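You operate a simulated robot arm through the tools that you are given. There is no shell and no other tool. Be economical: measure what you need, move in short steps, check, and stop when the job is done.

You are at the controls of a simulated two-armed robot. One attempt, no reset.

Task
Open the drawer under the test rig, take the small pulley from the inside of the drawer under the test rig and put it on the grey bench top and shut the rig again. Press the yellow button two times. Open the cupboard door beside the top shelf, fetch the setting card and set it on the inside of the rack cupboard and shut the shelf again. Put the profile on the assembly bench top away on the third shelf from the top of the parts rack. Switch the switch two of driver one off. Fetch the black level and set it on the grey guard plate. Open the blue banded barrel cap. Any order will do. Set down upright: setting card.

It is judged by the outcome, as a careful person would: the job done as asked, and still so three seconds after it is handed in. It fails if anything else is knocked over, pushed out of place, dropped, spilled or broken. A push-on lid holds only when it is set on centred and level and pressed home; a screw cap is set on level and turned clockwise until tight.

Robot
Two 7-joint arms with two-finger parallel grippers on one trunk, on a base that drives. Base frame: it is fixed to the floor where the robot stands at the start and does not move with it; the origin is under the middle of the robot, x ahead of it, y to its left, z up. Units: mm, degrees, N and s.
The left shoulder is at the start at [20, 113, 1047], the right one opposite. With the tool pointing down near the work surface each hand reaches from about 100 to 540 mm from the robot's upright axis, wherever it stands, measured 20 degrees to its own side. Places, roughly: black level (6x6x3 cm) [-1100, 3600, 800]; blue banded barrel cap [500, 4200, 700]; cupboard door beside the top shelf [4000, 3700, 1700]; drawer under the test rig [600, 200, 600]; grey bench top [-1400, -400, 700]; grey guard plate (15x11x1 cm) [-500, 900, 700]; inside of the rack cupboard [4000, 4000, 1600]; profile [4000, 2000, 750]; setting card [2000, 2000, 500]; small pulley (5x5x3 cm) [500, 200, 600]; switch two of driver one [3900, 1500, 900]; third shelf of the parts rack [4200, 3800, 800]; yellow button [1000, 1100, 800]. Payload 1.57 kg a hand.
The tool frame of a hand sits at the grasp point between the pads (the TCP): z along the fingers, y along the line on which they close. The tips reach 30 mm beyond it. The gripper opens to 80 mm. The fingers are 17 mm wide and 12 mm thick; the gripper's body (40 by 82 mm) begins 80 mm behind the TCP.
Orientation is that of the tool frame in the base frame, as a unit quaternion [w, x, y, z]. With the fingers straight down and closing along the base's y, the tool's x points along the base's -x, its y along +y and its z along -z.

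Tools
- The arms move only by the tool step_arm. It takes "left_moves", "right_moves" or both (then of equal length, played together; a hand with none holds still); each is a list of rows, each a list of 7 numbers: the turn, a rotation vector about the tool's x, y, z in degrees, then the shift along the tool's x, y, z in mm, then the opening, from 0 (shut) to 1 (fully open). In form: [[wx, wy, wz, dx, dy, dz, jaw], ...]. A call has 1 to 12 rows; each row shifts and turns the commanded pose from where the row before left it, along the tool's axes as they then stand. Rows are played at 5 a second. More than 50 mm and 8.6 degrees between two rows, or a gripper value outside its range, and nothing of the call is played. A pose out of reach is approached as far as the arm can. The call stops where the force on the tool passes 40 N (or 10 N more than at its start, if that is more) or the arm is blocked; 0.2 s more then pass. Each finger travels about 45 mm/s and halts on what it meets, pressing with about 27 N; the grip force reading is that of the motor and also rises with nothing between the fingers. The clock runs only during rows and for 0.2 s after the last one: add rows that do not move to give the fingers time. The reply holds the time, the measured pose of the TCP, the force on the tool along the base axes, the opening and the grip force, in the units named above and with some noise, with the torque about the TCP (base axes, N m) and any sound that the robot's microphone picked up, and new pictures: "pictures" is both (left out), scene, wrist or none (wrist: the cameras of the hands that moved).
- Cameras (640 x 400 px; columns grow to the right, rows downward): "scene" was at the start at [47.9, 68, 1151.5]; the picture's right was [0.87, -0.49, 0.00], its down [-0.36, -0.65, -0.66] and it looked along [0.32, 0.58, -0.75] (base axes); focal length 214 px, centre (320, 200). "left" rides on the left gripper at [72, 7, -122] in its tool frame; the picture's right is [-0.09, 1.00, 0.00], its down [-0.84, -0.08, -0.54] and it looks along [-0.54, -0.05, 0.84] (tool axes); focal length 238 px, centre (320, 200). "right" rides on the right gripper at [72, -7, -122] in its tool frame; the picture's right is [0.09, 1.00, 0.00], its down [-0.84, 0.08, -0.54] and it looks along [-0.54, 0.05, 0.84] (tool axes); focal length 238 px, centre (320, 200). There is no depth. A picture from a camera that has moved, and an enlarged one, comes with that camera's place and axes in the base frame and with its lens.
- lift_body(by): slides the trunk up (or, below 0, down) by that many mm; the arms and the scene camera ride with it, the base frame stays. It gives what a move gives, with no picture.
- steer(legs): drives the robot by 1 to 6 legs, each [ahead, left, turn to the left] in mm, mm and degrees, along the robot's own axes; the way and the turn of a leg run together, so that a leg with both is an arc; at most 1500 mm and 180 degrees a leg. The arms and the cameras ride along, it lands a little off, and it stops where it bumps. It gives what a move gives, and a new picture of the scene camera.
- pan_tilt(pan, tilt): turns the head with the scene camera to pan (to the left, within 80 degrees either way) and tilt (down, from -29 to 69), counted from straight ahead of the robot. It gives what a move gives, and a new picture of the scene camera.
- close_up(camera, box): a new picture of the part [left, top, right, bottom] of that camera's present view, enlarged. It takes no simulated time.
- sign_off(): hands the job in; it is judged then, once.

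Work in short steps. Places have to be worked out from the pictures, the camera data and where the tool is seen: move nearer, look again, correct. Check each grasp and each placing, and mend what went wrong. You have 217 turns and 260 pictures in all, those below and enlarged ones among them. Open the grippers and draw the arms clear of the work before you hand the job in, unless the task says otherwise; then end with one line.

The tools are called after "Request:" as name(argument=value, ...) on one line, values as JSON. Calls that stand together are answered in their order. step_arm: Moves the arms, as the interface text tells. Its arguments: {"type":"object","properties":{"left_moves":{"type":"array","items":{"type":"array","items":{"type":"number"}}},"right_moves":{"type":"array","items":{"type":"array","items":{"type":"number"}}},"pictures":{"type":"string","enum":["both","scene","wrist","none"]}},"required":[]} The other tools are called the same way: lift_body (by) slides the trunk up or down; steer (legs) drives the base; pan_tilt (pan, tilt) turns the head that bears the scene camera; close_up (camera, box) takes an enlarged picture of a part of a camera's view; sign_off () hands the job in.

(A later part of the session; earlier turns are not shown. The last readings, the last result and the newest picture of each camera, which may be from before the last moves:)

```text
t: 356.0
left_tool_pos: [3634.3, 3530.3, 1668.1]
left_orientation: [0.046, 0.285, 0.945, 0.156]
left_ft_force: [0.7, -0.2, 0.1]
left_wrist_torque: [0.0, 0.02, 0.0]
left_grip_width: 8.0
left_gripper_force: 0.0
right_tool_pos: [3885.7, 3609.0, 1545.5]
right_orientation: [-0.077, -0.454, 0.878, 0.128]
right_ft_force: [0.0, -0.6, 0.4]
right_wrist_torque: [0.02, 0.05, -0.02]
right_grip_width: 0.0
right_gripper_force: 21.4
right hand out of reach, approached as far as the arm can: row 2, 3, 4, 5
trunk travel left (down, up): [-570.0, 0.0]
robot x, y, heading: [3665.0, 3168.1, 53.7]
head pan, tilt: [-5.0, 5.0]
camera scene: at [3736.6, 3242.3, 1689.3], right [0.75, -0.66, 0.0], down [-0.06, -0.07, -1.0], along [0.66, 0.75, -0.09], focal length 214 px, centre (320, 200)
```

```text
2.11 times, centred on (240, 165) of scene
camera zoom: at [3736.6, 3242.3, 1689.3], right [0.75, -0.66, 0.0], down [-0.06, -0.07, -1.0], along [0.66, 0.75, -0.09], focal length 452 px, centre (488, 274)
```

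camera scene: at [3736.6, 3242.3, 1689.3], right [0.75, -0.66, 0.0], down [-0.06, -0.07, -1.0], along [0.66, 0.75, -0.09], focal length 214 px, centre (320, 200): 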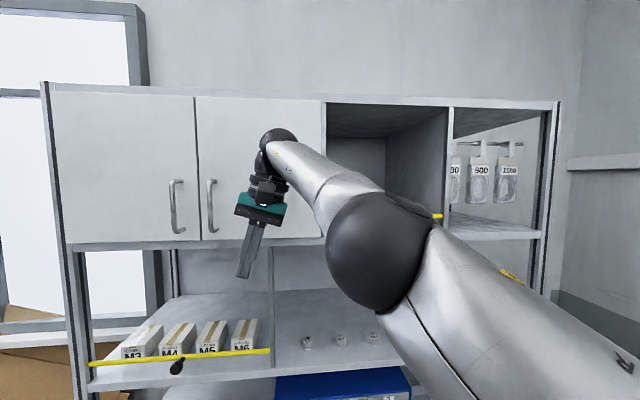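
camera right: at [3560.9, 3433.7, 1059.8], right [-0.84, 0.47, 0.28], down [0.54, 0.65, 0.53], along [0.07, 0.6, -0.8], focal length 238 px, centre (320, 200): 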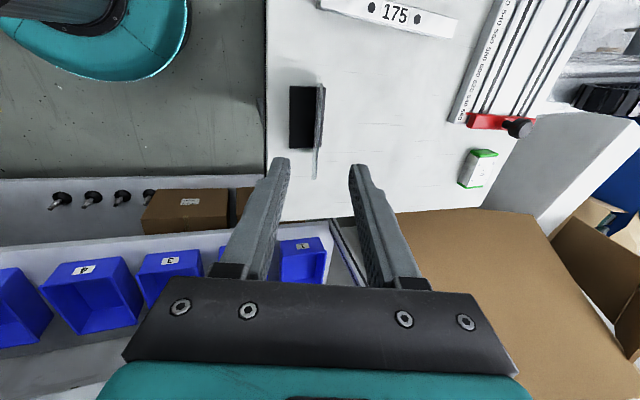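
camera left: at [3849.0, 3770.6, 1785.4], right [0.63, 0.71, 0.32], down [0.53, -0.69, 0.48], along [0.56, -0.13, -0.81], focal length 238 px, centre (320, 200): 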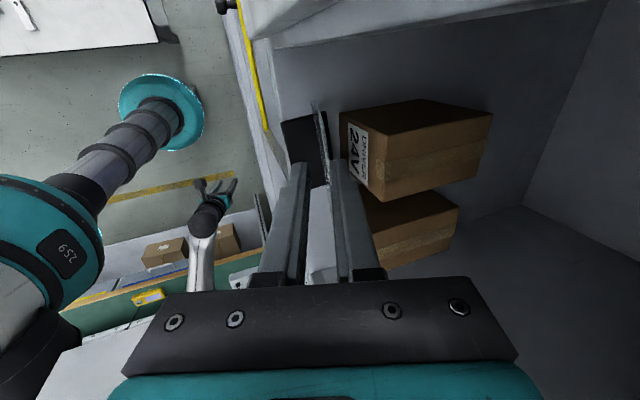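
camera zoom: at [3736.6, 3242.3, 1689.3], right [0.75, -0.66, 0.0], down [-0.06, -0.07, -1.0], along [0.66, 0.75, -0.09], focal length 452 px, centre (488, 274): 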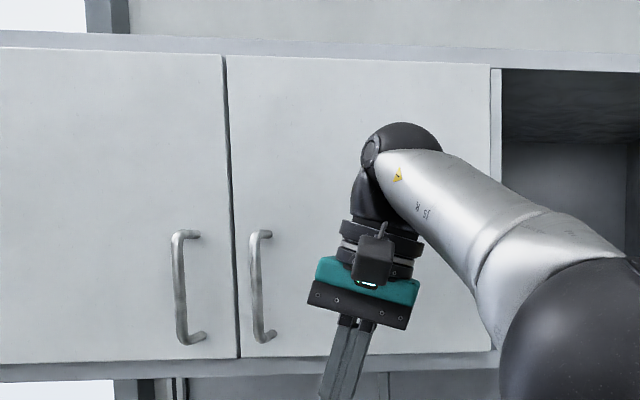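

It looks flush. To be sure, I raise the right fist and press gently by driving forward until contact.

Request:
step_arm(right_moves=[[0, 0, 0, 20, 15, -46, 0], [0, 0, 0, 0, 10, -30, 0]], pictures="none")

Request:
steer(legs=[[150, 0, 0]])

```text
refused: row 1 steps farther than a row can; nothing moved
```

```text
t: 357.1
left_tool_pos: [3687.2, 3604.7, 1667.2]
left_orientation: [0.046, 0.285, 0.945, 0.155]
left_ft_force: [0.4, -0.2, 0.4]
left_wrist_torque: [-0.03, 0.03, 0.0]
left_grip_width: 8.2
left_gripper_force: 0.1
right_tool_pos: [3934.1, 3675.4, 1546.3]
right_orientation: [-0.09, -0.456, 0.878, 0.117]
right_ft_force: [-0.3, -0.6, 1.0]
right_wrist_torque: [0.0, 0.06, 0.0]
right_grip_width: 0.0
right_gripper_force: 20.8
trunk travel left (down, up): [-570.0, 0.0]
robot x, y, heading: [3720.4, 3240.8, 53.6]
head pan, tilt: [-5.0, 5.0]
stopped in leg 1: the force on the tool passed its limit at 152 N (the readings are from after the stop); the commanded pose is now the measured one
camera scene: at [3790.4, 3314.7, 1689.4], right [0.75, -0.66, 0.0], down [-0.06, -0.06, -1.0], along [0.66, 0.74, -0.09], focal length 214 px, centre (320, 200)
```

scene: 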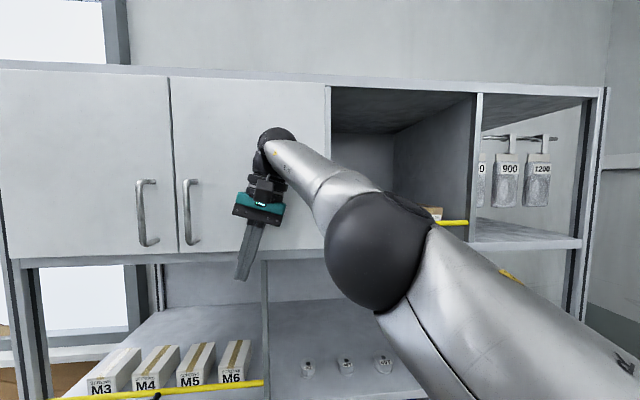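

The door is firmly shut. I back away, lower the trunk and drive to the assembly bench on the right side to look for the profile.

Request:
steer(legs=[[-300, 0, 0]])

Request:
lift_body(by=-400)

Request:
steer(legs=[[-540, -130, 0], [0, 0, -90]])

Request:
pan_tilt(pan=5, tilt=32)

```text
t: 359.1
left_tool_pos: [3513.4, 3373.0, 1666.8]
left_orientation: [0.046, 0.284, 0.945, 0.154]
left_ft_force: [0.7, 0.7, -0.4]
left_wrist_torque: [-0.01, 0.0, -0.05]
left_grip_width: 8.0
left_gripper_force: 0.0
right_tool_pos: [3759.9, 3442.8, 1546.3]
right_orientation: [-0.09, -0.456, 0.878, 0.115]
right_ft_force: [-0.1, -0.1, -0.4]
right_wrist_torque: [0.0, 0.01, 0.02]
right_grip_width: 0.3
right_gripper_force: 21.3
trunk travel left (down, up): [-570.0, 0.0]
robot x, y, heading: [3549.4, 3009.6, 53.4]
head pan, tilt: [-5.0, 5.0]
camera scene: at [3616.0, 3083.2, 1689.4], right [0.75, -0.66, 0.0], down [-0.06, -0.07, -1.0], along [0.66, 0.74, -0.09], focal length 214 px, centre (320, 200)
```

scene: 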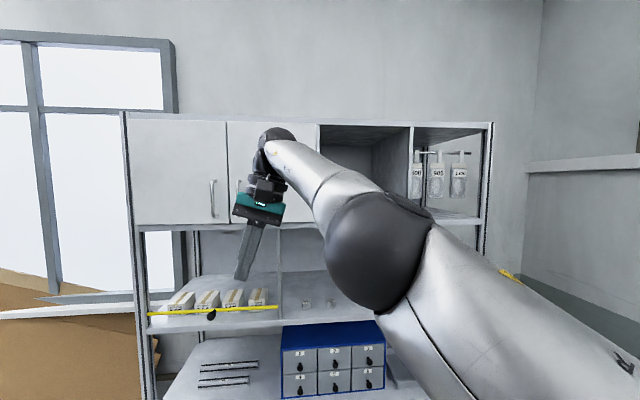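

```text
t: 362.9
left_tool_pos: [3512.9, 3373.5, 1267.3]
left_orientation: [0.045, 0.285, 0.945, 0.156]
left_ft_force: [0.0, -0.5, 0.7]
left_wrist_torque: [0.01, -0.02, -0.02]
left_grip_width: 7.9
left_gripper_force: 0.0
right_tool_pos: [3759.2, 3444.1, 1147.1]
right_orientation: [-0.089, -0.456, 0.878, 0.117]
right_ft_force: [-0.1, 0.6, -0.1]
right_wrist_torque: [-0.01, 0.01, 0.02]
right_grip_width: 0.0
right_gripper_force: 21.5
trunk travel left (down, up): [-170.0, 400.0]
robot x, y, heading: [3551.9, 3005.6, 53.1]
head pan, tilt: [-5.0, 5.0]
```

```text
t: 370.0
left_tool_pos: [3693.5, 2536.9, 1266.5]
left_orientation: [0.139, 0.861, 0.483, 0.078]
left_ft_force: [0.5, 0.3, 0.6]
left_wrist_torque: [-0.01, 0.01, -0.02]
left_grip_width: 7.8
left_gripper_force: 0.1
right_tool_pos: [3771.6, 2292.9, 1145.2]
right_orientation: [0.016, 0.282, 0.948, 0.146]
right_ft_force: [-0.3, 0.4, -0.3]
right_wrist_torque: [0.03, -0.04, 0.03]
right_grip_width: 0.1
right_gripper_force: 20.9
trunk travel left (down, up): [-170.0, 400.0]
robot x, y, heading: [3328.1, 2490.4, -34.8]
head pan, tilt: [-5.0, 5.0]
camera scene: at [3407.4, 2424.4, 1289.4], right [-0.64, -0.77, 0.0], down [-0.07, 0.06, -1.0], along [0.77, -0.64, -0.09], focal length 214 px, centre (320, 200)
```

scene: 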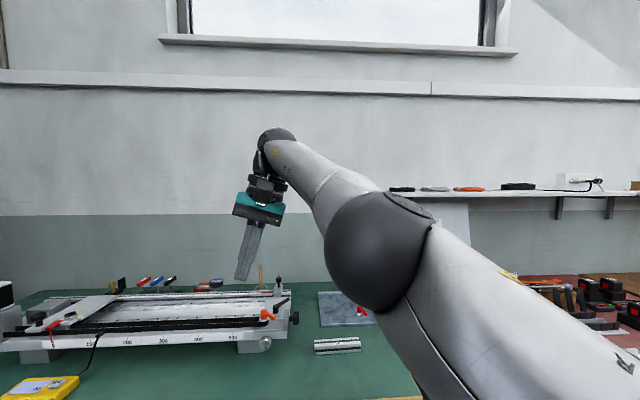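

```text
t: 370.9
left_tool_pos: [3692.9, 2537.4, 1266.3]
left_orientation: [0.139, 0.861, 0.482, 0.079]
left_ft_force: [-0.2, 0.4, 0.9]
left_wrist_torque: [0.01, -0.03, 0.02]
left_grip_width: 7.8
left_gripper_force: 0.1
right_tool_pos: [3771.2, 2294.1, 1145.9]
right_orientation: [0.016, 0.283, 0.948, 0.146]
right_ft_force: [0.9, -0.5, 0.6]
right_wrist_torque: [0.01, 0.01, -0.02]
right_grip_width: 0.0
right_gripper_force: 20.8
trunk travel left (down, up): [-170.0, 400.0]
robot x, y, heading: [3325.8, 2484.5, -34.1]
head pan, tilt: [5.0, 32.0]
camera scene: at [3414.5, 2438.8, 1245.9], right [-0.49, -0.87, 0.0], down [-0.46, 0.26, -0.85], along [0.74, -0.42, -0.53], focal length 214 px, centre (320, 200)
```

scene: 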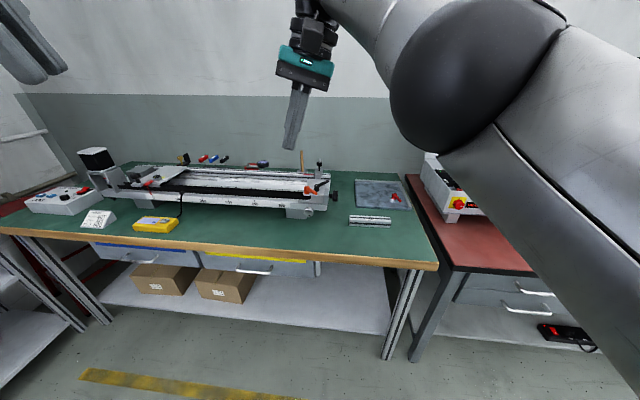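

The profile lies at about (3884, 1954), parallel to the bench edge. The left hand already has the fitting yaw and tilt, so I lower the trunk and position for it.

Request:
lift_body(by=-120)

Request:
steer(legs=[[0, -226, -2.3], [300, 0, 0]])

Request:
pan_tilt(pan=10, tilt=50)

```text
t: 372.4
left_tool_pos: [3693.0, 2537.4, 1147.5]
left_orientation: [0.14, 0.861, 0.482, 0.08]
left_ft_force: [0.2, -0.3, 0.6]
left_wrist_torque: [-0.02, -0.01, 0.01]
left_grip_width: 7.8
left_gripper_force: 0.0
right_tool_pos: [3772.6, 2292.5, 1025.8]
right_orientation: [0.016, 0.283, 0.948, 0.145]
right_ft_force: [-0.4, 0.0, -0.5]
right_wrist_torque: [0.04, 0.01, -0.01]
right_grip_width: 0.0
right_gripper_force: 21.2
trunk travel left (down, up): [-50.0, 520.0]
robot x, y, heading: [3331.3, 2489.6, -34.6]
head pan, tilt: [5.0, 32.0]
```

```text
t: 375.7
left_tool_pos: [3802.5, 2158.5, 1147.3]
left_orientation: [0.142, 0.872, 0.463, 0.077]
left_ft_force: [0.5, -1.1, 0.4]
left_wrist_torque: [0.01, -0.01, 0.02]
left_grip_width: 8.0
left_gripper_force: 0.2
right_tool_pos: [3870.6, 1912.4, 1026.5]
right_orientation: [0.019, 0.303, 0.942, 0.145]
right_ft_force: [0.2, 0.0, -0.1]
right_wrist_torque: [0.0, 0.02, -0.01]
right_grip_width: 0.1
right_gripper_force: 21.0
trunk travel left (down, up): [-50.0, 520.0]
robot x, y, heading: [3438.4, 2128.6, -37.0]
head pan, tilt: [5.0, 32.0]
camera scene: at [3519.4, 2072.5, 1125.8], right [-0.53, -0.85, 0.0], down [-0.45, 0.28, -0.85], along [0.72, -0.45, -0.53], focal length 214 px, centre (320, 200)
```

scene: 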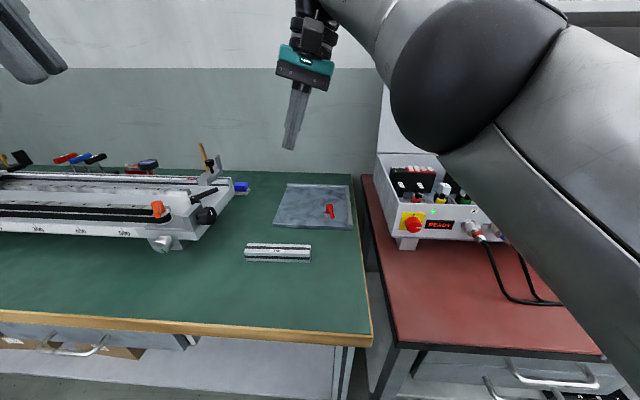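

```text
t: 376.5
left_tool_pos: [3802.0, 2160.0, 1146.6]
left_orientation: [0.143, 0.871, 0.463, 0.076]
left_ft_force: [0.4, -0.2, 0.4]
left_wrist_torque: [0.02, 0.0, 0.04]
left_grip_width: 7.9
left_gripper_force: 0.1
right_tool_pos: [3868.9, 1911.1, 1026.6]
right_orientation: [0.02, 0.304, 0.941, 0.145]
right_ft_force: [-0.4, 0.3, -0.1]
right_wrist_torque: [-0.01, 0.03, -0.03]
right_grip_width: 0.1
right_gripper_force: 21.1
trunk travel left (down, up): [-50.0, 520.0]
robot x, y, heading: [3436.8, 2124.6, -37.2]
head pan, tilt: [10.0, 50.0]
camera scene: at [3511.9, 2085.2, 1099.5], right [-0.46, -0.89, 0.0], down [-0.68, 0.35, -0.64], along [0.57, -0.29, -0.77], focal length 214 px, centre (320, 200)
```

scene: 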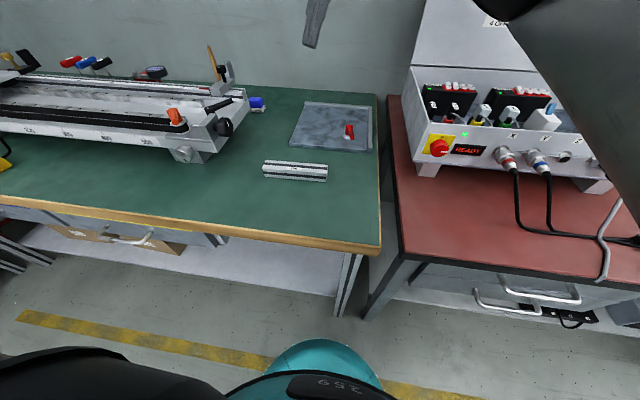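

I now have the profile at (3867, 1969), about 150 mm long, bench ≈745. I set the left hand vertical and bring it above the profile.

Request:
step_arm(left_moves=[[6.2, 0, -1, 0, 0, 0, 0.9], [6.2, 0, -1, 0, 0, 0, 0.9], [6.2, 0, -1, 0, 0, 0, 0.9], [0, 0, 0, -30, 39, 0, 0.9], [0, 0, 0, -30, 39, 0, 0.9], [0, 0, 0, -30, 39, 0, 0.9], [0, 0, 0, -30, 39, 0, 0.9], [0, 0, 0, 0, 0, 48, 0.9], [0, 0, 0, 0, 0, 48, 0.9], [0, 0, 0, 0, 0, 48, 0.9], [0, 0, 0, 0, 0, 48, 0.9], [0, 0, 0, 0, 0, 48, 0.9]], pictures="wrist")

```text
t: 379.1
left_tool_pos: [3858.3, 2027.9, 857.7]
left_orientation: [0.002, 0.871, 0.492, -0.003]
left_ft_force: [0.0, -0.5, 0.1]
left_wrist_torque: [0.0, 0.03, -0.02]
left_grip_width: 72.3
left_gripper_force: 0.1
left hand out of reach, approached as far as the arm can: row 5, 6, 7
right_tool_pos: [3870.8, 1912.0, 1026.2]
right_orientation: [0.02, 0.304, 0.941, 0.145]
right_ft_force: [-0.6, -0.3, -0.3]
right_wrist_torque: [-0.02, -0.01, 0.02]
right_grip_width: 0.1
right_gripper_force: 21.7
trunk travel left (down, up): [-50.0, 520.0]
robot x, y, heading: [3439.5, 2127.6, -37.2]
head pan, tilt: [10.0, 50.0]
camera left: at [3901.6, 2086.2, 980.1], right [0.8, -0.59, 0.0], down [-0.5, -0.67, 0.55], along [-0.33, -0.44, -0.84], focal length 238 px, centre (320, 200)
```

left: 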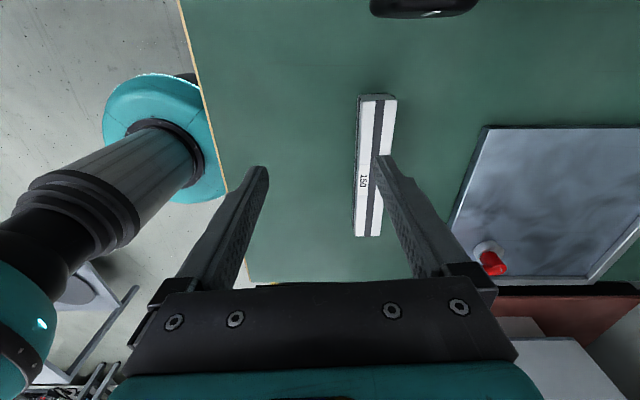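

The profile's centre is at about (3882, 1979). I drive 40 mm closer and 15 mm right, which brings the hand nearly over it.

Request:
steer(legs=[[40, -15, 0]])

Request:
step_arm(left_moves=[[0, 0, 2, -10, 6, 25, 0.9], [0, 0, 2, 0, 0, 15, 0.9]], pictures="wrist")

```text
t: 380.0
left_tool_pos: [3882.6, 1989.8, 857.5]
left_orientation: [0.001, 0.871, 0.492, -0.003]
left_ft_force: [0.4, -0.5, -0.5]
left_wrist_torque: [-0.02, -0.01, -0.01]
left_grip_width: 71.7
left_gripper_force: 0.0
right_tool_pos: [3893.3, 1874.4, 1025.9]
right_orientation: [0.02, 0.304, 0.941, 0.146]
right_ft_force: [0.1, -0.7, -0.1]
right_wrist_torque: [0.02, 0.0, -0.01]
right_grip_width: 0.0
right_gripper_force: 21.3
trunk travel left (down, up): [-50.0, 520.0]
robot x, y, heading: [3462.0, 2089.3, -37.1]
head pan, tilt: [10.0, 50.0]
camera scene: at [3535.6, 2048.5, 1099.4], right [-0.46, -0.89, 0.0], down [-0.68, 0.35, -0.64], along [0.57, -0.29, -0.77], focal length 214 px, centre (320, 200)
```

scene: 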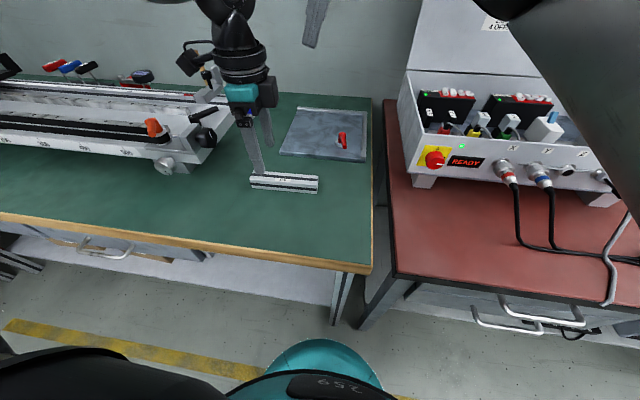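

```text
t: 380.6
left_tool_pos: [3882.2, 1978.3, 818.5]
left_orientation: [0.002, 0.887, 0.461, -0.003]
left_ft_force: [-0.9, -0.7, 0.4]
left_wrist_torque: [0.03, -0.04, -0.03]
left_grip_width: 72.1
left_gripper_force: 0.0
right_tool_pos: [3893.0, 1875.5, 1026.1]
right_orientation: [0.02, 0.303, 0.942, 0.145]
right_ft_force: [0.2, 0.5, 0.0]
right_wrist_torque: [0.0, -0.03, 0.04]
right_grip_width: 0.2
right_gripper_force: 21.0
trunk travel left (down, up): [-50.0, 520.0]
robot x, y, heading: [3460.3, 2092.7, -37.5]
head pan, tilt: [10.0, 50.0]
camera left: at [3929.2, 2035.7, 940.6], right [0.76, -0.65, 0.0], down [-0.54, -0.64, 0.55], along [-0.35, -0.42, -0.84], focal length 238 px, centre (320, 200)
```

left: 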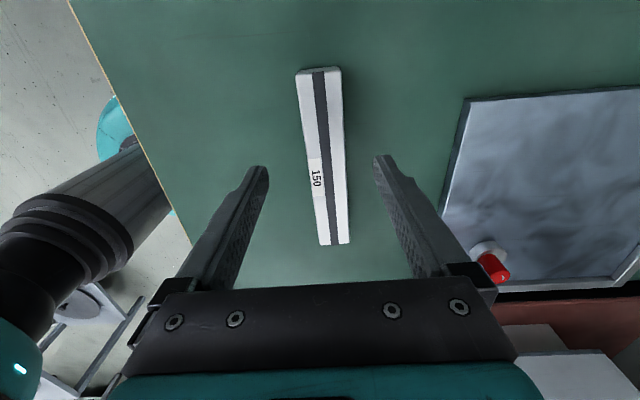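

Aligned within a degree; I shift 6 mm, descend 37 mm and close on the profile.

Request:
step_arm(left_moves=[[0, 0, 0, 2, 6, 15, 0.9], [0, 0, 0, 0, 0, 12, 0.9], [0, 0, 0, 0, 0, 10, 0.9], [0, 0, 0, 0, 0, 0, 0], [0, 0, 0, 0, 0, 0, 0], [0, 0, 0, 0, 0, 0, 0], [0, 0, 0, 0, 0, 0, 0]], pictures="wrist")

```text
t: 382.2
left_tool_pos: [3888.0, 1977.8, 782.3]
left_orientation: [0.002, 0.887, 0.461, -0.003]
left_ft_force: [-0.8, 0.7, -0.5]
left_wrist_torque: [0.01, -0.01, 0.04]
left_grip_width: 29.5
left_gripper_force: 27.4
right_tool_pos: [3893.2, 1875.4, 1027.5]
right_orientation: [0.02, 0.304, 0.941, 0.144]
right_ft_force: [-1.3, 0.7, 0.3]
right_wrist_torque: [0.01, -0.02, 0.02]
right_grip_width: 0.0
right_gripper_force: 21.5
trunk travel left (down, up): [-50.0, 520.0]
robot x, y, heading: [3460.8, 2089.6, -37.3]
head pan, tilt: [10.0, 50.0]
camera left: at [3935.1, 2034.1, 904.1], right [0.76, -0.65, 0.0], down [-0.54, -0.64, 0.55], along [-0.35, -0.42, -0.84], focal length 238 px, centre (320, 200)
```

left: 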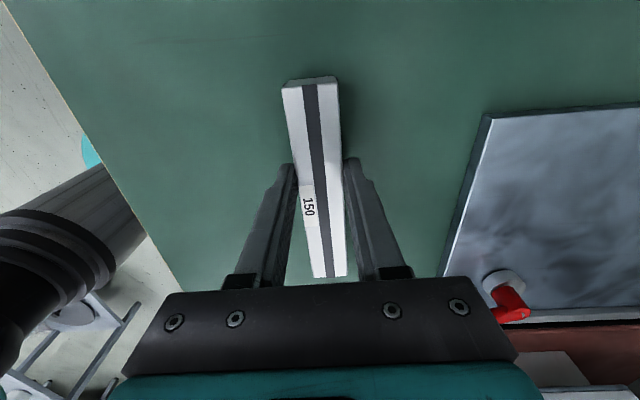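

The profile is gripped (29.5 mm). I lift it, and zoom on the driver box at right, since the right hand can do the switch meanwhile.

Request:
step_arm(left_moves=[[0, 0, 0, 0, 0, -30, 0], [0, 0, 0, 0, 0, -45, 0], [0, 0, 0, 0, 0, -45, 0], [0, 0, 0, 0, 0, -45, 0]], pictures="none")

Request:
close_up(camera="scene", box=[390, 50, 590, 200])

```text
t: 383.2
left_tool_pos: [3888.0, 1980.6, 948.3]
left_orientation: [0.001, 0.888, 0.461, -0.003]
left_ft_force: [0.1, 0.9, -2.0]
left_wrist_torque: [-0.01, 0.03, -0.01]
left_grip_width: 29.2
left_gripper_force: 26.9
right_tool_pos: [3893.2, 1876.2, 1025.5]
right_orientation: [0.02, 0.304, 0.942, 0.145]
right_ft_force: [-0.5, 0.2, 0.6]
right_wrist_torque: [0.01, 0.05, -0.01]
right_grip_width: 0.2
right_gripper_force: 21.2
trunk travel left (down, up): [-50.0, 520.0]
robot x, y, heading: [3461.5, 2090.9, -37.2]
head pan, tilt: [10.0, 50.0]
```

```text
2.67 times, centred on (490, 125) of scene
camera zoom: at [3535.4, 2048.7, 1099.5], right [-0.46, -0.89, 0.0], down [-0.68, 0.35, -0.64], along [0.57, -0.29, -0.77], focal length 572 px, centre (-133, 400)
```

zoom: 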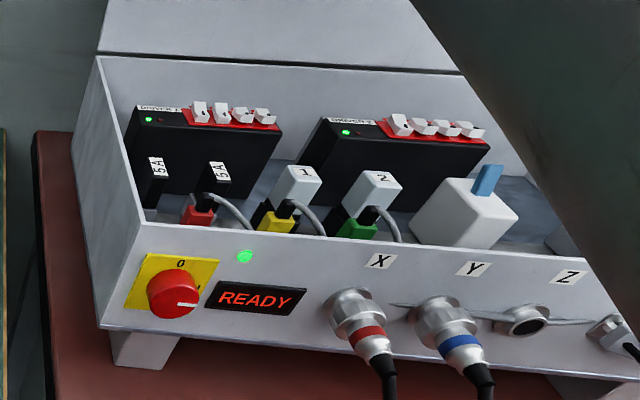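

Driver one's four lever switches sit on top of the left black module. I move right, and turn the right hand to the forward-pitched pose used at the drawer.

Request:
steer(legs=[[-30, -110, 0.8]])

Request:
step_arm(right_moves=[[0, -2.4, 7.9, 0, 0, -10, 0], [0, -2.4, 7.9, 0, 0, -10, 0], [0, -2.4, 7.9, 0, 0, -10, 0], [0, -2.4, 7.9, 0, 0, -10, 0], [0, -2.4, 7.9, 0, 0, -10, 0], [0, -2.4, 7.9, 0, 0, 0, 0], [0, -2.4, 7.9, 0, 0, 0, 0], [0, -2.4, 7.9, 0, 0, 0, 0], [0, -2.4, 7.9, 0, 0, 0, 0], [0, -2.4, 7.9, 0, 0, 0, 0], [0, -2.4, 7.9, 0, 0, 0, 0]], pictures="none")

Request:
step_arm(right_moves=[[-7, 0, 0, 0, 0, 0, 0], [-7, 0, 0, 0, 0, 0, 0], [-7, 0, 0, 0, 0, 0, 0], [-7, 0, 0, 0, 0, 0, 0], [-6, 0, 0, 0, 0, 0, 0]], pictures="both")

```text
t: 384.4
left_tool_pos: [3800.2, 1916.2, 948.1]
left_orientation: [0.002, 0.884, 0.467, -0.003]
left_ft_force: [-0.1, 0.3, -1.6]
left_wrist_torque: [0.03, -0.05, -0.03]
left_grip_width: 29.5
left_gripper_force: 27.2
right_tool_pos: [3808.7, 1811.5, 1027.1]
right_orientation: [0.018, 0.296, 0.944, 0.145]
right_ft_force: [-0.3, 0.0, 0.0]
right_wrist_torque: [0.02, -0.01, 0.02]
right_grip_width: 0.0
right_gripper_force: 21.6
trunk travel left (down, up): [-50.0, 520.0]
robot x, y, heading: [3372.2, 2020.3, -36.2]
head pan, tilt: [10.0, 50.0]
camera scene: at [3447.7, 1980.7, 1099.5], right [-0.44, -0.9, 0.0], down [-0.69, 0.34, -0.64], along [0.58, -0.29, -0.77], focal length 214 px, centre (320, 200)
```

scene: 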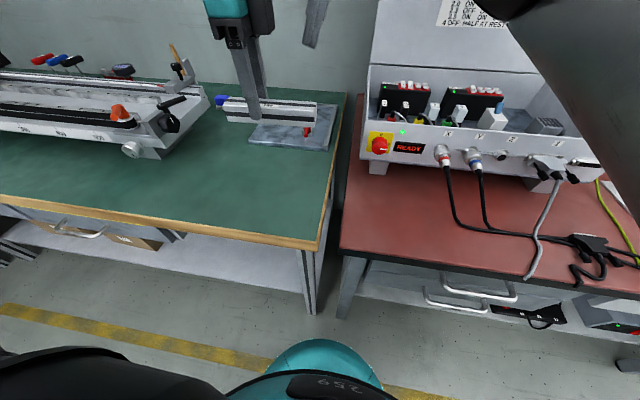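

```text
t: 386.8
left_tool_pos: [3801.6, 1917.6, 945.8]
left_orientation: [0.001, 0.883, 0.469, -0.003]
left_ft_force: [-0.3, -0.1, -1.2]
left_wrist_torque: [0.01, 0.02, -0.01]
left_grip_width: 29.4
left_gripper_force: 27.2
right_tool_pos: [3798.3, 1802.5, 1073.6]
right_orientation: [0.11, 0.882, 0.455, 0.053]
right_ft_force: [-2.4, -3.9, 4.0]
right_wrist_torque: [0.76, -0.34, 0.18]
right_grip_width: 0.0
right_gripper_force: 21.2
trunk travel left (down, up): [-50.0, 520.0]
robot x, y, heading: [3371.5, 2021.8, -36.5]
head pan, tilt: [10.0, 50.0]
```

```text
t: 387.3
left_tool_pos: [3801.4, 1919.7, 944.5]
left_orientation: [-0.003, 0.885, 0.466, -0.003]
left_ft_force: [0.7, -0.3, -2.1]
left_wrist_torque: [-0.04, -0.01, -0.03]
left_grip_width: 29.0
left_gripper_force: 26.8
right_tool_pos: [3801.9, 1795.1, 1079.6]
right_orientation: [0.171, 0.878, 0.437, 0.09]
right_ft_force: [-0.2, 0.6, 0.0]
right_wrist_torque: [-0.01, 0.02, -0.01]
right_grip_width: 0.2
right_gripper_force: 21.5
trunk travel left (down, up): [-50.0, 520.0]
robot x, y, heading: [3371.2, 2020.9, -36.4]
head pan, tilt: [10.0, 50.0]
stopped in row 2 (right hand): the force on the tool passed its limit at 45 N (the readings are from after the stop); the commanded pose is now the measured one
camera scene: at [3448.2, 1981.2, 1099.4], right [-0.44, -0.9, 0.0], down [-0.69, 0.34, -0.64], along [0.58, -0.29, -0.77], focal length 214 px, centre (320, 200)
camera right: at [3801.2, 1882.3, 1190.6], right [0.79, -0.48, 0.38], down [-0.61, -0.59, 0.52], along [-0.03, -0.64, -0.76], focal length 238 px, centre (320, 200)
```

scene: 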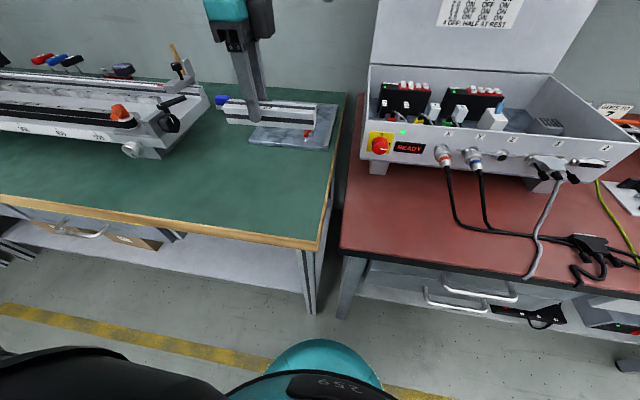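
right: 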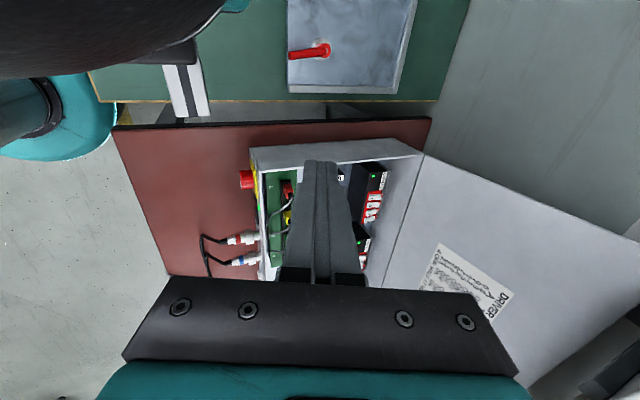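

The right wrist camera brushed the left hand. I move the right hand 130 mm to the right, then finish the pitch.

Request:
step_arm(right_moves=[[0, 0, 0, -45, 0, 0, 0], [0, 0, 0, -45, 0, 0, 0], [0, 0, 0, -40, 0, 0, 0], [-7, 0, 0, 0, 0, 0, 0], [-7, 0, 0, 0, 0, 0, 0], [-7, 0, 0, 0, 0, 0, 0]], pictures="both")

Request:
close_up(camera="scene", box=[360, 70, 520, 170])

```text
t: 388.7
left_tool_pos: [3800.1, 1918.1, 945.6]
left_orientation: [-0.002, 0.884, 0.467, -0.002]
left_ft_force: [0.0, -0.1, -1.4]
left_wrist_torque: [0.04, -0.02, -0.02]
left_grip_width: 29.4
left_gripper_force: 27.1
right_tool_pos: [3720.1, 1689.8, 1078.5]
right_orientation: [0.328, 0.833, 0.412, 0.169]
right_ft_force: [-0.3, -0.1, 0.5]
right_wrist_torque: [0.0, 0.01, -0.02]
right_grip_width: 0.0
right_gripper_force: 21.5
trunk travel left (down, up): [-50.0, 520.0]
robot x, y, heading: [3368.8, 2020.2, -36.4]
head pan, tilt: [10.0, 50.0]
camera scene: at [3447.8, 1980.8, 1099.5], right [-0.44, -0.9, 0.0], down [-0.69, 0.34, -0.64], along [0.58, -0.29, -0.77], focal length 214 px, centre (320, 200)
camera right: at [3692.5, 1799.0, 1163.2], right [0.63, -0.37, 0.68], down [-0.76, -0.48, 0.44], along [0.17, -0.8, -0.58], focal length 238 px, centre (320, 200)
```

scene: 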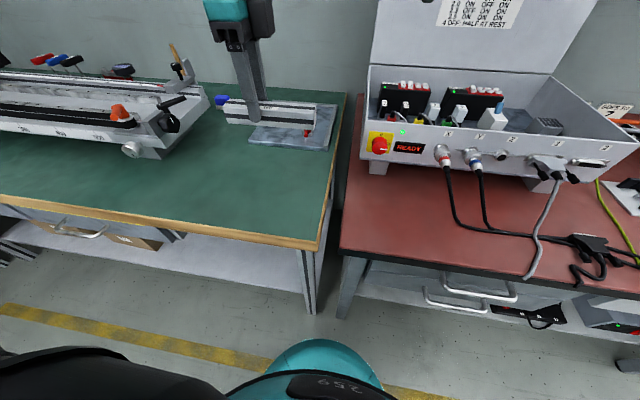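
right: 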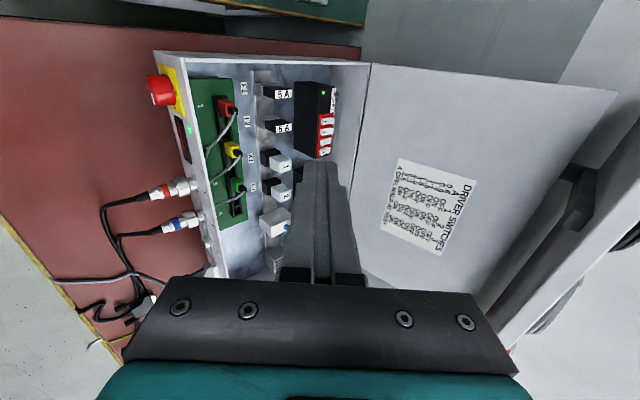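

```text
4.00 times, centred on (440, 120) of scene
camera zoom: at [3447.8, 1980.8, 1099.5], right [-0.44, -0.9, 0.0], down [-0.69, 0.34, -0.64], along [0.58, -0.29, -0.77], focal length 858 px, centre (-160, 520)
```

zoom: 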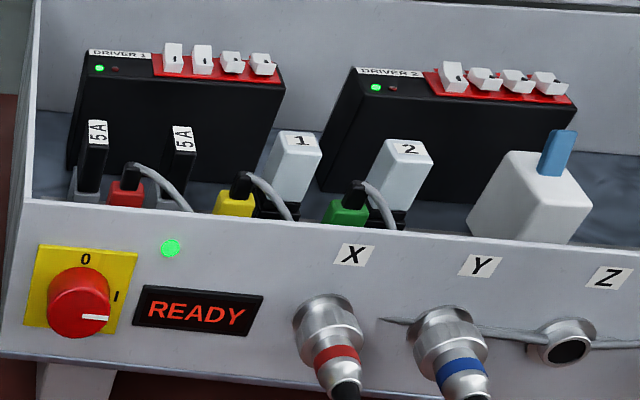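

Switches 1 and 2 of driver one stand differently from 3 and 4. I zoom in with the wrist camera on the switches and the lid table.

Request:
close_up(camera="right", box=[280, 70, 380, 170])

Request:
close_up(camera="right", box=[370, 150, 490, 260])

```text
4.00 times, centred on (330, 120) of right
camera zoom: at [3692.5, 1799.0, 1163.2], right [0.63, -0.37, 0.68], down [-0.76, -0.48, 0.44], along [0.17, -0.8, -0.58], focal length 953 px, centre (280, 520)
```

zoom: 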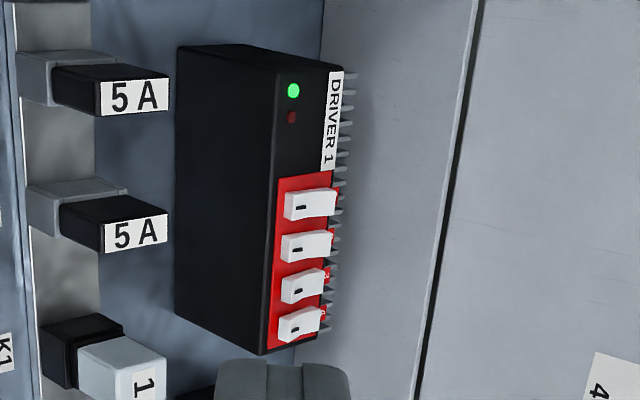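

```text
3.64 times, centred on (430, 205) of right
camera zoom: at [3692.5, 1799.0, 1163.2], right [0.63, -0.37, 0.68], down [-0.76, -0.48, 0.44], along [0.17, -0.8, -0.58], focal length 867 px, centre (-80, 182)
```

zoom: 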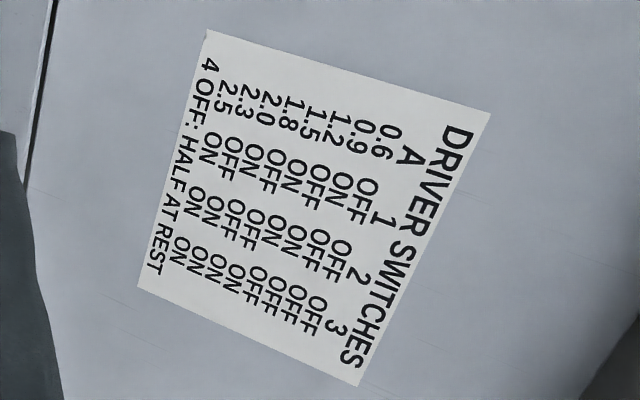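

The table confirms ON/OFF levers; 1 and 2 are up (ON), 3 and 4 down. Switch 2 is at about (3860, 1521, 875), pitch 18 mm. I bring the closed fingertips to a point above it.

Request:
step_arm(right_moves=[[0, 0, 0, -28, 24, 0, 0], [0, 0, 0, -27, 24, 0, 0], [0, 0, 0, 0, 0, 45, 0], [0, 0, 0, 0, 0, 45, 0], [0, 0, 0, 0, 0, 45, 0], [0, 0, 0, 0, 0, 45, 0], [0, 0, 0, 0, 0, 25, 0]], pictures="both")

Request:
close_up(camera="scene", box=[360, 60, 480, 135])

```text
t: 390.3
left_tool_pos: [3800.7, 1918.6, 944.8]
left_orientation: [-0.003, 0.885, 0.466, -0.003]
left_ft_force: [0.1, 0.4, -2.1]
left_wrist_torque: [0.01, -0.04, -0.02]
left_grip_width: 29.5
left_gripper_force: 27.2
right_tool_pos: [3826.8, 1543.0, 960.1]
right_orientation: [0.327, 0.833, 0.413, 0.169]
right_ft_force: [-0.5, 1.3, 0.3]
right_wrist_torque: [-0.01, 0.03, -0.02]
right_grip_width: 0.3
right_gripper_force: 21.3
trunk travel left (down, up): [-50.0, 520.0]
robot x, y, heading: [3372.5, 2022.4, -36.3]
head pan, tilt: [10.0, 50.0]
camera scene: at [3448.0, 1980.8, 1099.4], right [-0.44, -0.9, 0.0], down [-0.69, 0.34, -0.64], along [0.58, -0.29, -0.77], focal length 214 px, centre (320, 200)
camera right: at [3799.4, 1653.0, 1044.6], right [0.63, -0.37, 0.68], down [-0.76, -0.48, 0.44], along [0.17, -0.79, -0.58], focal length 238 px, centre (320, 200)
```

scene: 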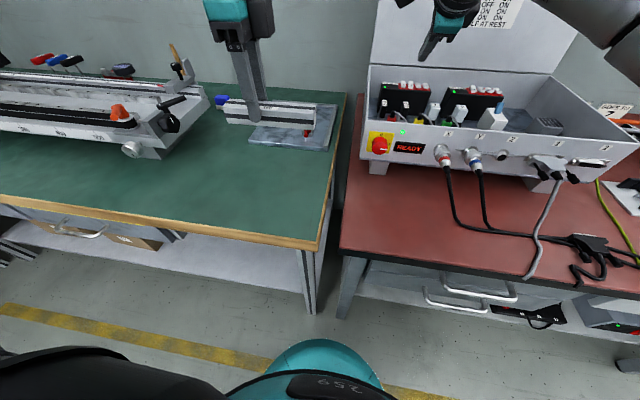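
right: 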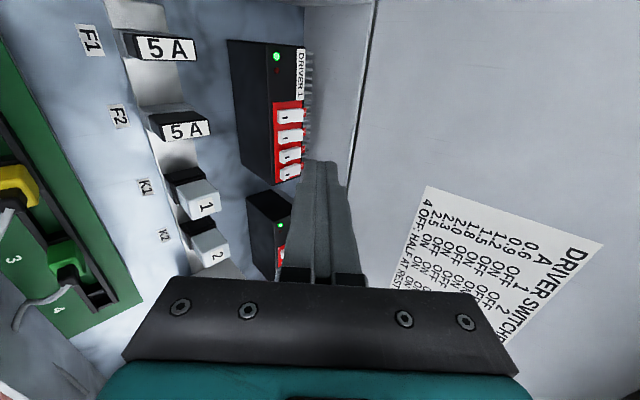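

```text
5.33 times, centred on (420, 98) of scene
camera zoom: at [3448.0, 1980.8, 1099.4], right [-0.44, -0.9, 0.0], down [-0.69, 0.34, -0.64], along [0.58, -0.29, -0.77], focal length 1144 px, centre (-213, 747)
```

zoom: 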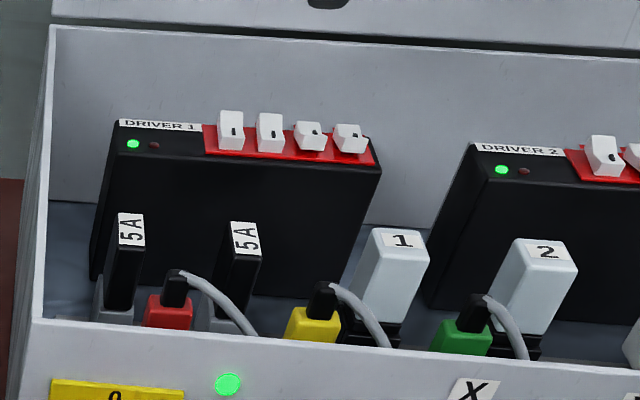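

Triangulated again: switch 2 at about (3865, 1516, 868), laterally aligned. I go to just above it, 3 mm toward switch 3 (already down).

Request:
step_arm(right_moves=[[0, 0, 0, -3, -2, 26, 0], [0, 0, 0, 0, -1.4, 25.7, 0]], pictures="wrist")

Request:
close_up(camera="scene", box=[360, 40, 480, 115])

```text
t: 390.9
left_tool_pos: [3801.6, 1919.0, 945.2]
left_orientation: [-0.003, 0.885, 0.466, -0.002]
left_ft_force: [0.6, -0.7, -1.3]
left_wrist_torque: [0.01, -0.04, -0.01]
left_grip_width: 29.3
left_gripper_force: 26.9
right_tool_pos: [3851.9, 1520.2, 918.7]
right_orientation: [0.328, 0.833, 0.413, 0.168]
right_ft_force: [-0.1, -1.1, -0.7]
right_wrist_torque: [0.0, -0.02, 0.02]
right_grip_width: 0.0
right_gripper_force: 21.4
trunk travel left (down, up): [-50.0, 520.0]
robot x, y, heading: [3374.8, 2022.0, -36.6]
head pan, tilt: [10.0, 50.0]
camera right: at [3824.8, 1629.8, 1004.2], right [0.63, -0.37, 0.68], down [-0.76, -0.48, 0.44], along [0.17, -0.79, -0.58], focal length 238 px, centre (320, 200)
```

right: 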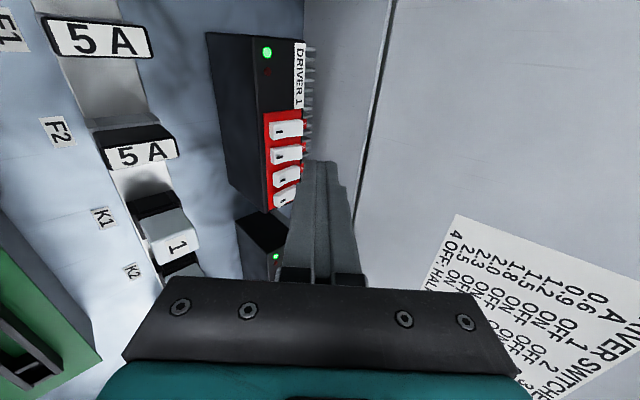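

```text
5.33 times, centred on (420, 78) of scene
camera zoom: at [3448.1, 1980.8, 1099.4], right [-0.44, -0.9, 0.0], down [-0.69, 0.34, -0.64], along [0.58, -0.29, -0.77], focal length 1144 px, centre (-213, 853)
```

zoom: 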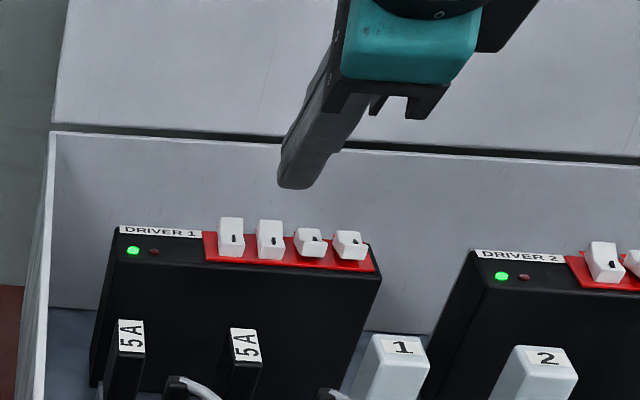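

The tip is right above switch 2 (slightly toward 3). I press down vertically in small steps.

Request:
step_arm(right_moves=[[0, 0, 0, 1.5, -5.5, 5.8, 0], [0, 0, 0, 0, -3.4, 3.6, 0], [0, 0, 0, 0, -2.7, 2.9, 0], [0, 0, 0, 0, -2.7, 2.9, 0], [0, 0, 0, 0, -2, 2.2, 0]], pictures="none")

Request:
close_up(camera="scene", box=[360, 40, 480, 115])

```text
t: 392.1
left_tool_pos: [3800.6, 1918.6, 944.4]
left_orientation: [-0.002, 0.885, 0.466, -0.003]
left_ft_force: [1.0, -0.2, -1.0]
left_wrist_torque: [0.04, -0.03, -0.02]
left_grip_width: 29.5
left_gripper_force: 27.2
right_tool_pos: [3854.7, 1520.7, 900.9]
right_orientation: [0.33, 0.832, 0.412, 0.169]
right_ft_force: [-0.7, 1.1, 8.9]
right_wrist_torque: [-0.1, -0.07, -0.01]
right_grip_width: 0.2
right_gripper_force: 21.8
trunk travel left (down, up): [-50.0, 520.0]
robot x, y, heading: [3372.0, 2021.0, -36.5]
head pan, tilt: [10.0, 50.0]
```

```text
5.33 times, centred on (420, 78) of scene
camera zoom: at [3447.3, 1981.4, 1099.6], right [-0.44, -0.9, 0.0], down [-0.69, 0.34, -0.64], along [0.58, -0.29, -0.77], focal length 1144 px, centre (-213, 853)
```

zoom: 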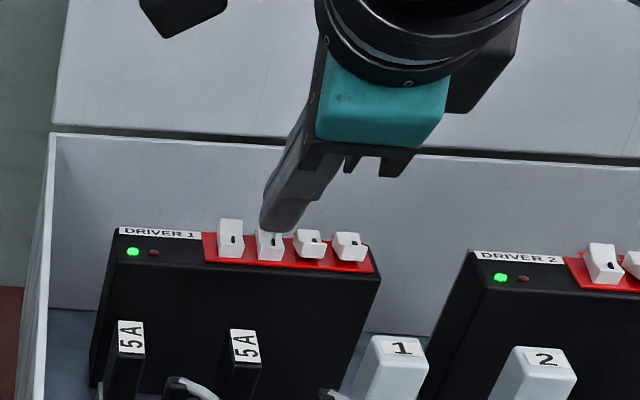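

The tip rests on lever 2 with 9 N. I press further down while drawing toward me.

Request:
step_arm(right_moves=[[0, 0, 0, 0, -3.5, 0.8, 0], [0, 0, 0, 0, -3.5, 0.8, 0], [0, 0, 0, 0, -4.2, 0.1, 0], [0, 0, 0, 0, -4.2, 0.1, 0]], pictures="none")

Request:
close_up(camera="scene", box=[360, 40, 480, 115])

```text
t: 393.1
left_tool_pos: [3801.0, 1919.5, 943.7]
left_orientation: [-0.003, 0.884, 0.467, -0.002]
left_ft_force: [-0.5, 0.6, -2.2]
left_wrist_torque: [0.04, -0.01, -0.01]
left_grip_width: 29.4
left_gripper_force: 27.1
right_tool_pos: [3850.4, 1525.2, 900.3]
right_orientation: [0.34, 0.828, 0.41, 0.177]
right_ft_force: [-2.8, 1.1, 3.2]
right_wrist_torque: [0.02, 0.06, -0.01]
right_grip_width: 0.0
right_gripper_force: 21.5
trunk travel left (down, up): [-50.0, 520.0]
robot x, y, heading: [3371.3, 2022.6, -36.1]
head pan, tilt: [10.0, 50.0]
stopped in row 4 (right hand): the force on the tool passed its limit at 41 N (the readings are from after the stop); the commanded pose is now the measured one
```

```text
5.33 times, centred on (420, 78) of scene
camera zoom: at [3447.6, 1981.0, 1099.2], right [-0.44, -0.9, 0.0], down [-0.69, 0.34, -0.64], along [0.58, -0.29, -0.77], focal length 1144 px, centre (-213, 853)
```

zoom: 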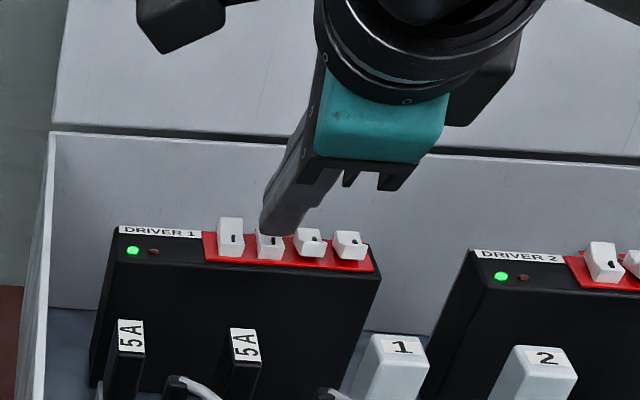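

Pressing at 41 N did not flip it. I lift, go slightly behind the lever, and drag it toward me instead.

Request:
step_arm(right_moves=[[0, 0, 0, 0, 6.9, -7.3, 0], [0, 0, 0, 0, 5.8, 5.5, 0], [0, 0, 0, 0, 5.8, 5.5, 0], [0, 0, 0, 0, -5.5, 5.8, 0], [0, 0, 0, 0, -4.1, 4.4, 0]], pictures="none")

Request:
close_up(camera="right", box=[230, 80, 370, 220])

Request:
close_up(camera="scene", box=[390, 60, 450, 110])

```text
t: 394.3
left_tool_pos: [3800.1, 1918.9, 944.1]
left_orientation: [-0.003, 0.885, 0.466, -0.002]
left_ft_force: [0.7, -0.1, -0.9]
left_wrist_torque: [0.02, -0.01, 0.01]
left_grip_width: 29.4
left_gripper_force: 27.2
right_tool_pos: [3863.6, 1515.1, 897.9]
right_orientation: [0.342, 0.826, 0.41, 0.178]
right_ft_force: [3.8, -3.1, 6.3]
right_wrist_torque: [-0.16, -0.18, -0.01]
right_grip_width: 0.1
right_gripper_force: 21.0
trunk travel left (down, up): [-50.0, 520.0]
robot x, y, heading: [3371.4, 2022.0, -36.4]
head pan, tilt: [10.0, 50.0]
```

```text
2.86 times, centred on (300, 150) of right
camera zoom: at [3832.7, 1625.8, 980.2], right [0.61, -0.35, 0.71], down [-0.77, -0.48, 0.43], along [0.19, -0.81, -0.56], focal length 681 px, centre (377, 343)
```

zoom: 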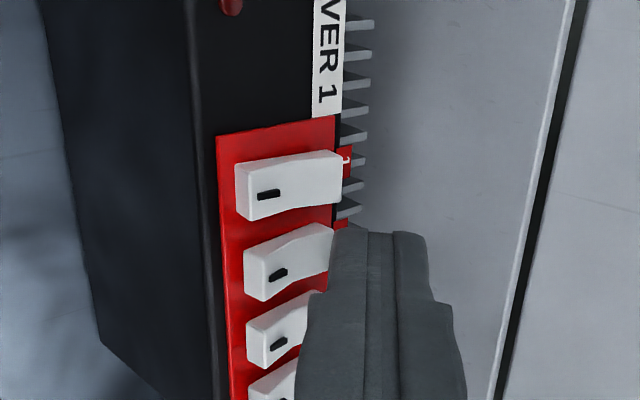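

```text
8.00 times, centred on (420, 85) of scene
camera zoom: at [3448.0, 1980.7, 1099.5], right [-0.44, -0.9, 0.0], down [-0.69, 0.34, -0.64], along [0.58, -0.29, -0.77], focal length 1716 px, centre (-480, 1120)
```

zoom: 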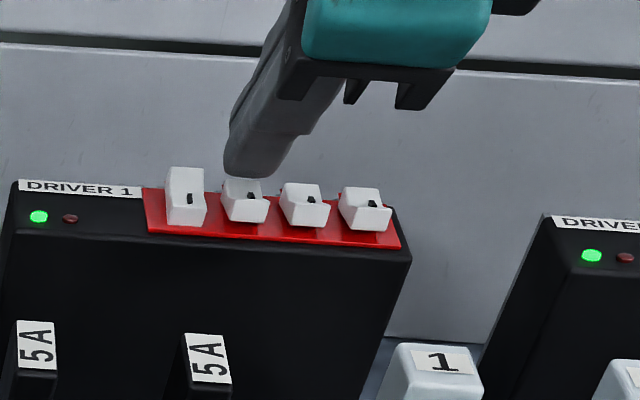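

Switch 2 has flipped—it now matches 3 and 4, while 1 is unchanged. I withdraw upward and back, then verify.

Request:
step_arm(right_moves=[[0, 0, 0, 0, 14, -15, 0], [0, 0, 0, 0, 14, -15, 0], [0, 0, 0, 0, 0, -40, 0], [0, 0, 0, 0, 0, -45, 0], [0, 0, 0, 0, 0, -45, 0], [0, 0, 0, 0, 0, -45, 0]], pictures="none")

Request:
close_up(camera="scene", box=[390, 60, 450, 110])

```text
t: 395.7
left_tool_pos: [3800.5, 1917.9, 944.0]
left_orientation: [-0.003, 0.885, 0.466, -0.002]
left_ft_force: [-0.4, -0.2, -1.3]
left_wrist_torque: [-0.01, -0.01, -0.02]
left_grip_width: 29.4
left_gripper_force: 26.9
right_tool_pos: [3762.3, 1589.6, 1058.5]
right_orientation: [0.339, 0.828, 0.41, 0.176]
right_ft_force: [-0.1, -0.3, 0.0]
right_wrist_torque: [0.0, -0.02, 0.03]
right_grip_width: 0.4
right_gripper_force: 22.3
trunk travel left (down, up): [-50.0, 520.0]
robot x, y, heading: [3370.9, 2018.0, -36.7]
head pan, tilt: [10.0, 50.0]
```

```text
8.00 times, centred on (420, 85) of scene
camera zoom: at [3447.9, 1980.8, 1099.5], right [-0.44, -0.9, 0.0], down [-0.69, 0.34, -0.64], along [0.58, -0.29, -0.77], focal length 1716 px, centre (-480, 1120)
```

zoom: 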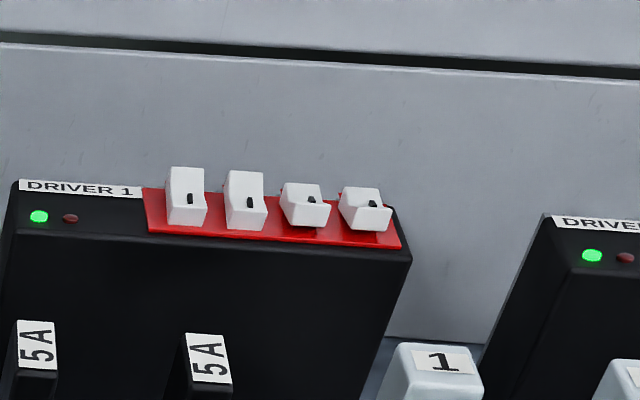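

It sprang back, so it needs a deeper press at that rear end. I go back to the same spot and press further until it latches.

Request:
step_arm(right_moves=[[0, 0, 0, 0, 0, 45, 0], [0, 0, 0, 0, 0, 45, 0], [0, 0, 0, 0, 0, 45, 0], [0, 0, 0, 0, 0, 40, 0], [0, 0, 0, 0, -14, 15, 0], [0, 0, 0, 0, -14, 15, 0], [0, 0, 0, 0, -1.5, 3, 0], [0, 0, 0, 0, -1.5, 3, 0], [0, 0, 0, 0, -2, 2.2, 0], [0, 0, 0, 0, -2, 2.2, 0]], pictures="none")

```text
t: 397.9
left_tool_pos: [3801.6, 1918.4, 943.1]
left_orientation: [-0.004, 0.885, 0.466, -0.003]
left_ft_force: [0.2, -0.4, -1.7]
left_wrist_torque: [0.06, -0.02, 0.0]
left_grip_width: 29.4
left_gripper_force: 26.5
right_tool_pos: [3867.8, 1513.5, 894.1]
right_orientation: [0.346, 0.824, 0.41, 0.182]
right_ft_force: [7.1, -4.5, 0.7]
right_wrist_torque: [-0.11, -0.18, 0.04]
right_grip_width: 0.0
right_gripper_force: 20.9
trunk travel left (down, up): [-50.0, 520.0]
robot x, y, heading: [3370.7, 2022.9, -36.4]
head pan, tilt: [10.0, 50.0]
stopped in row 10 (right hand): the force on the tool passed its limit at 42 N (the readings are from after the stop); the commanded pose is now the measured one
```

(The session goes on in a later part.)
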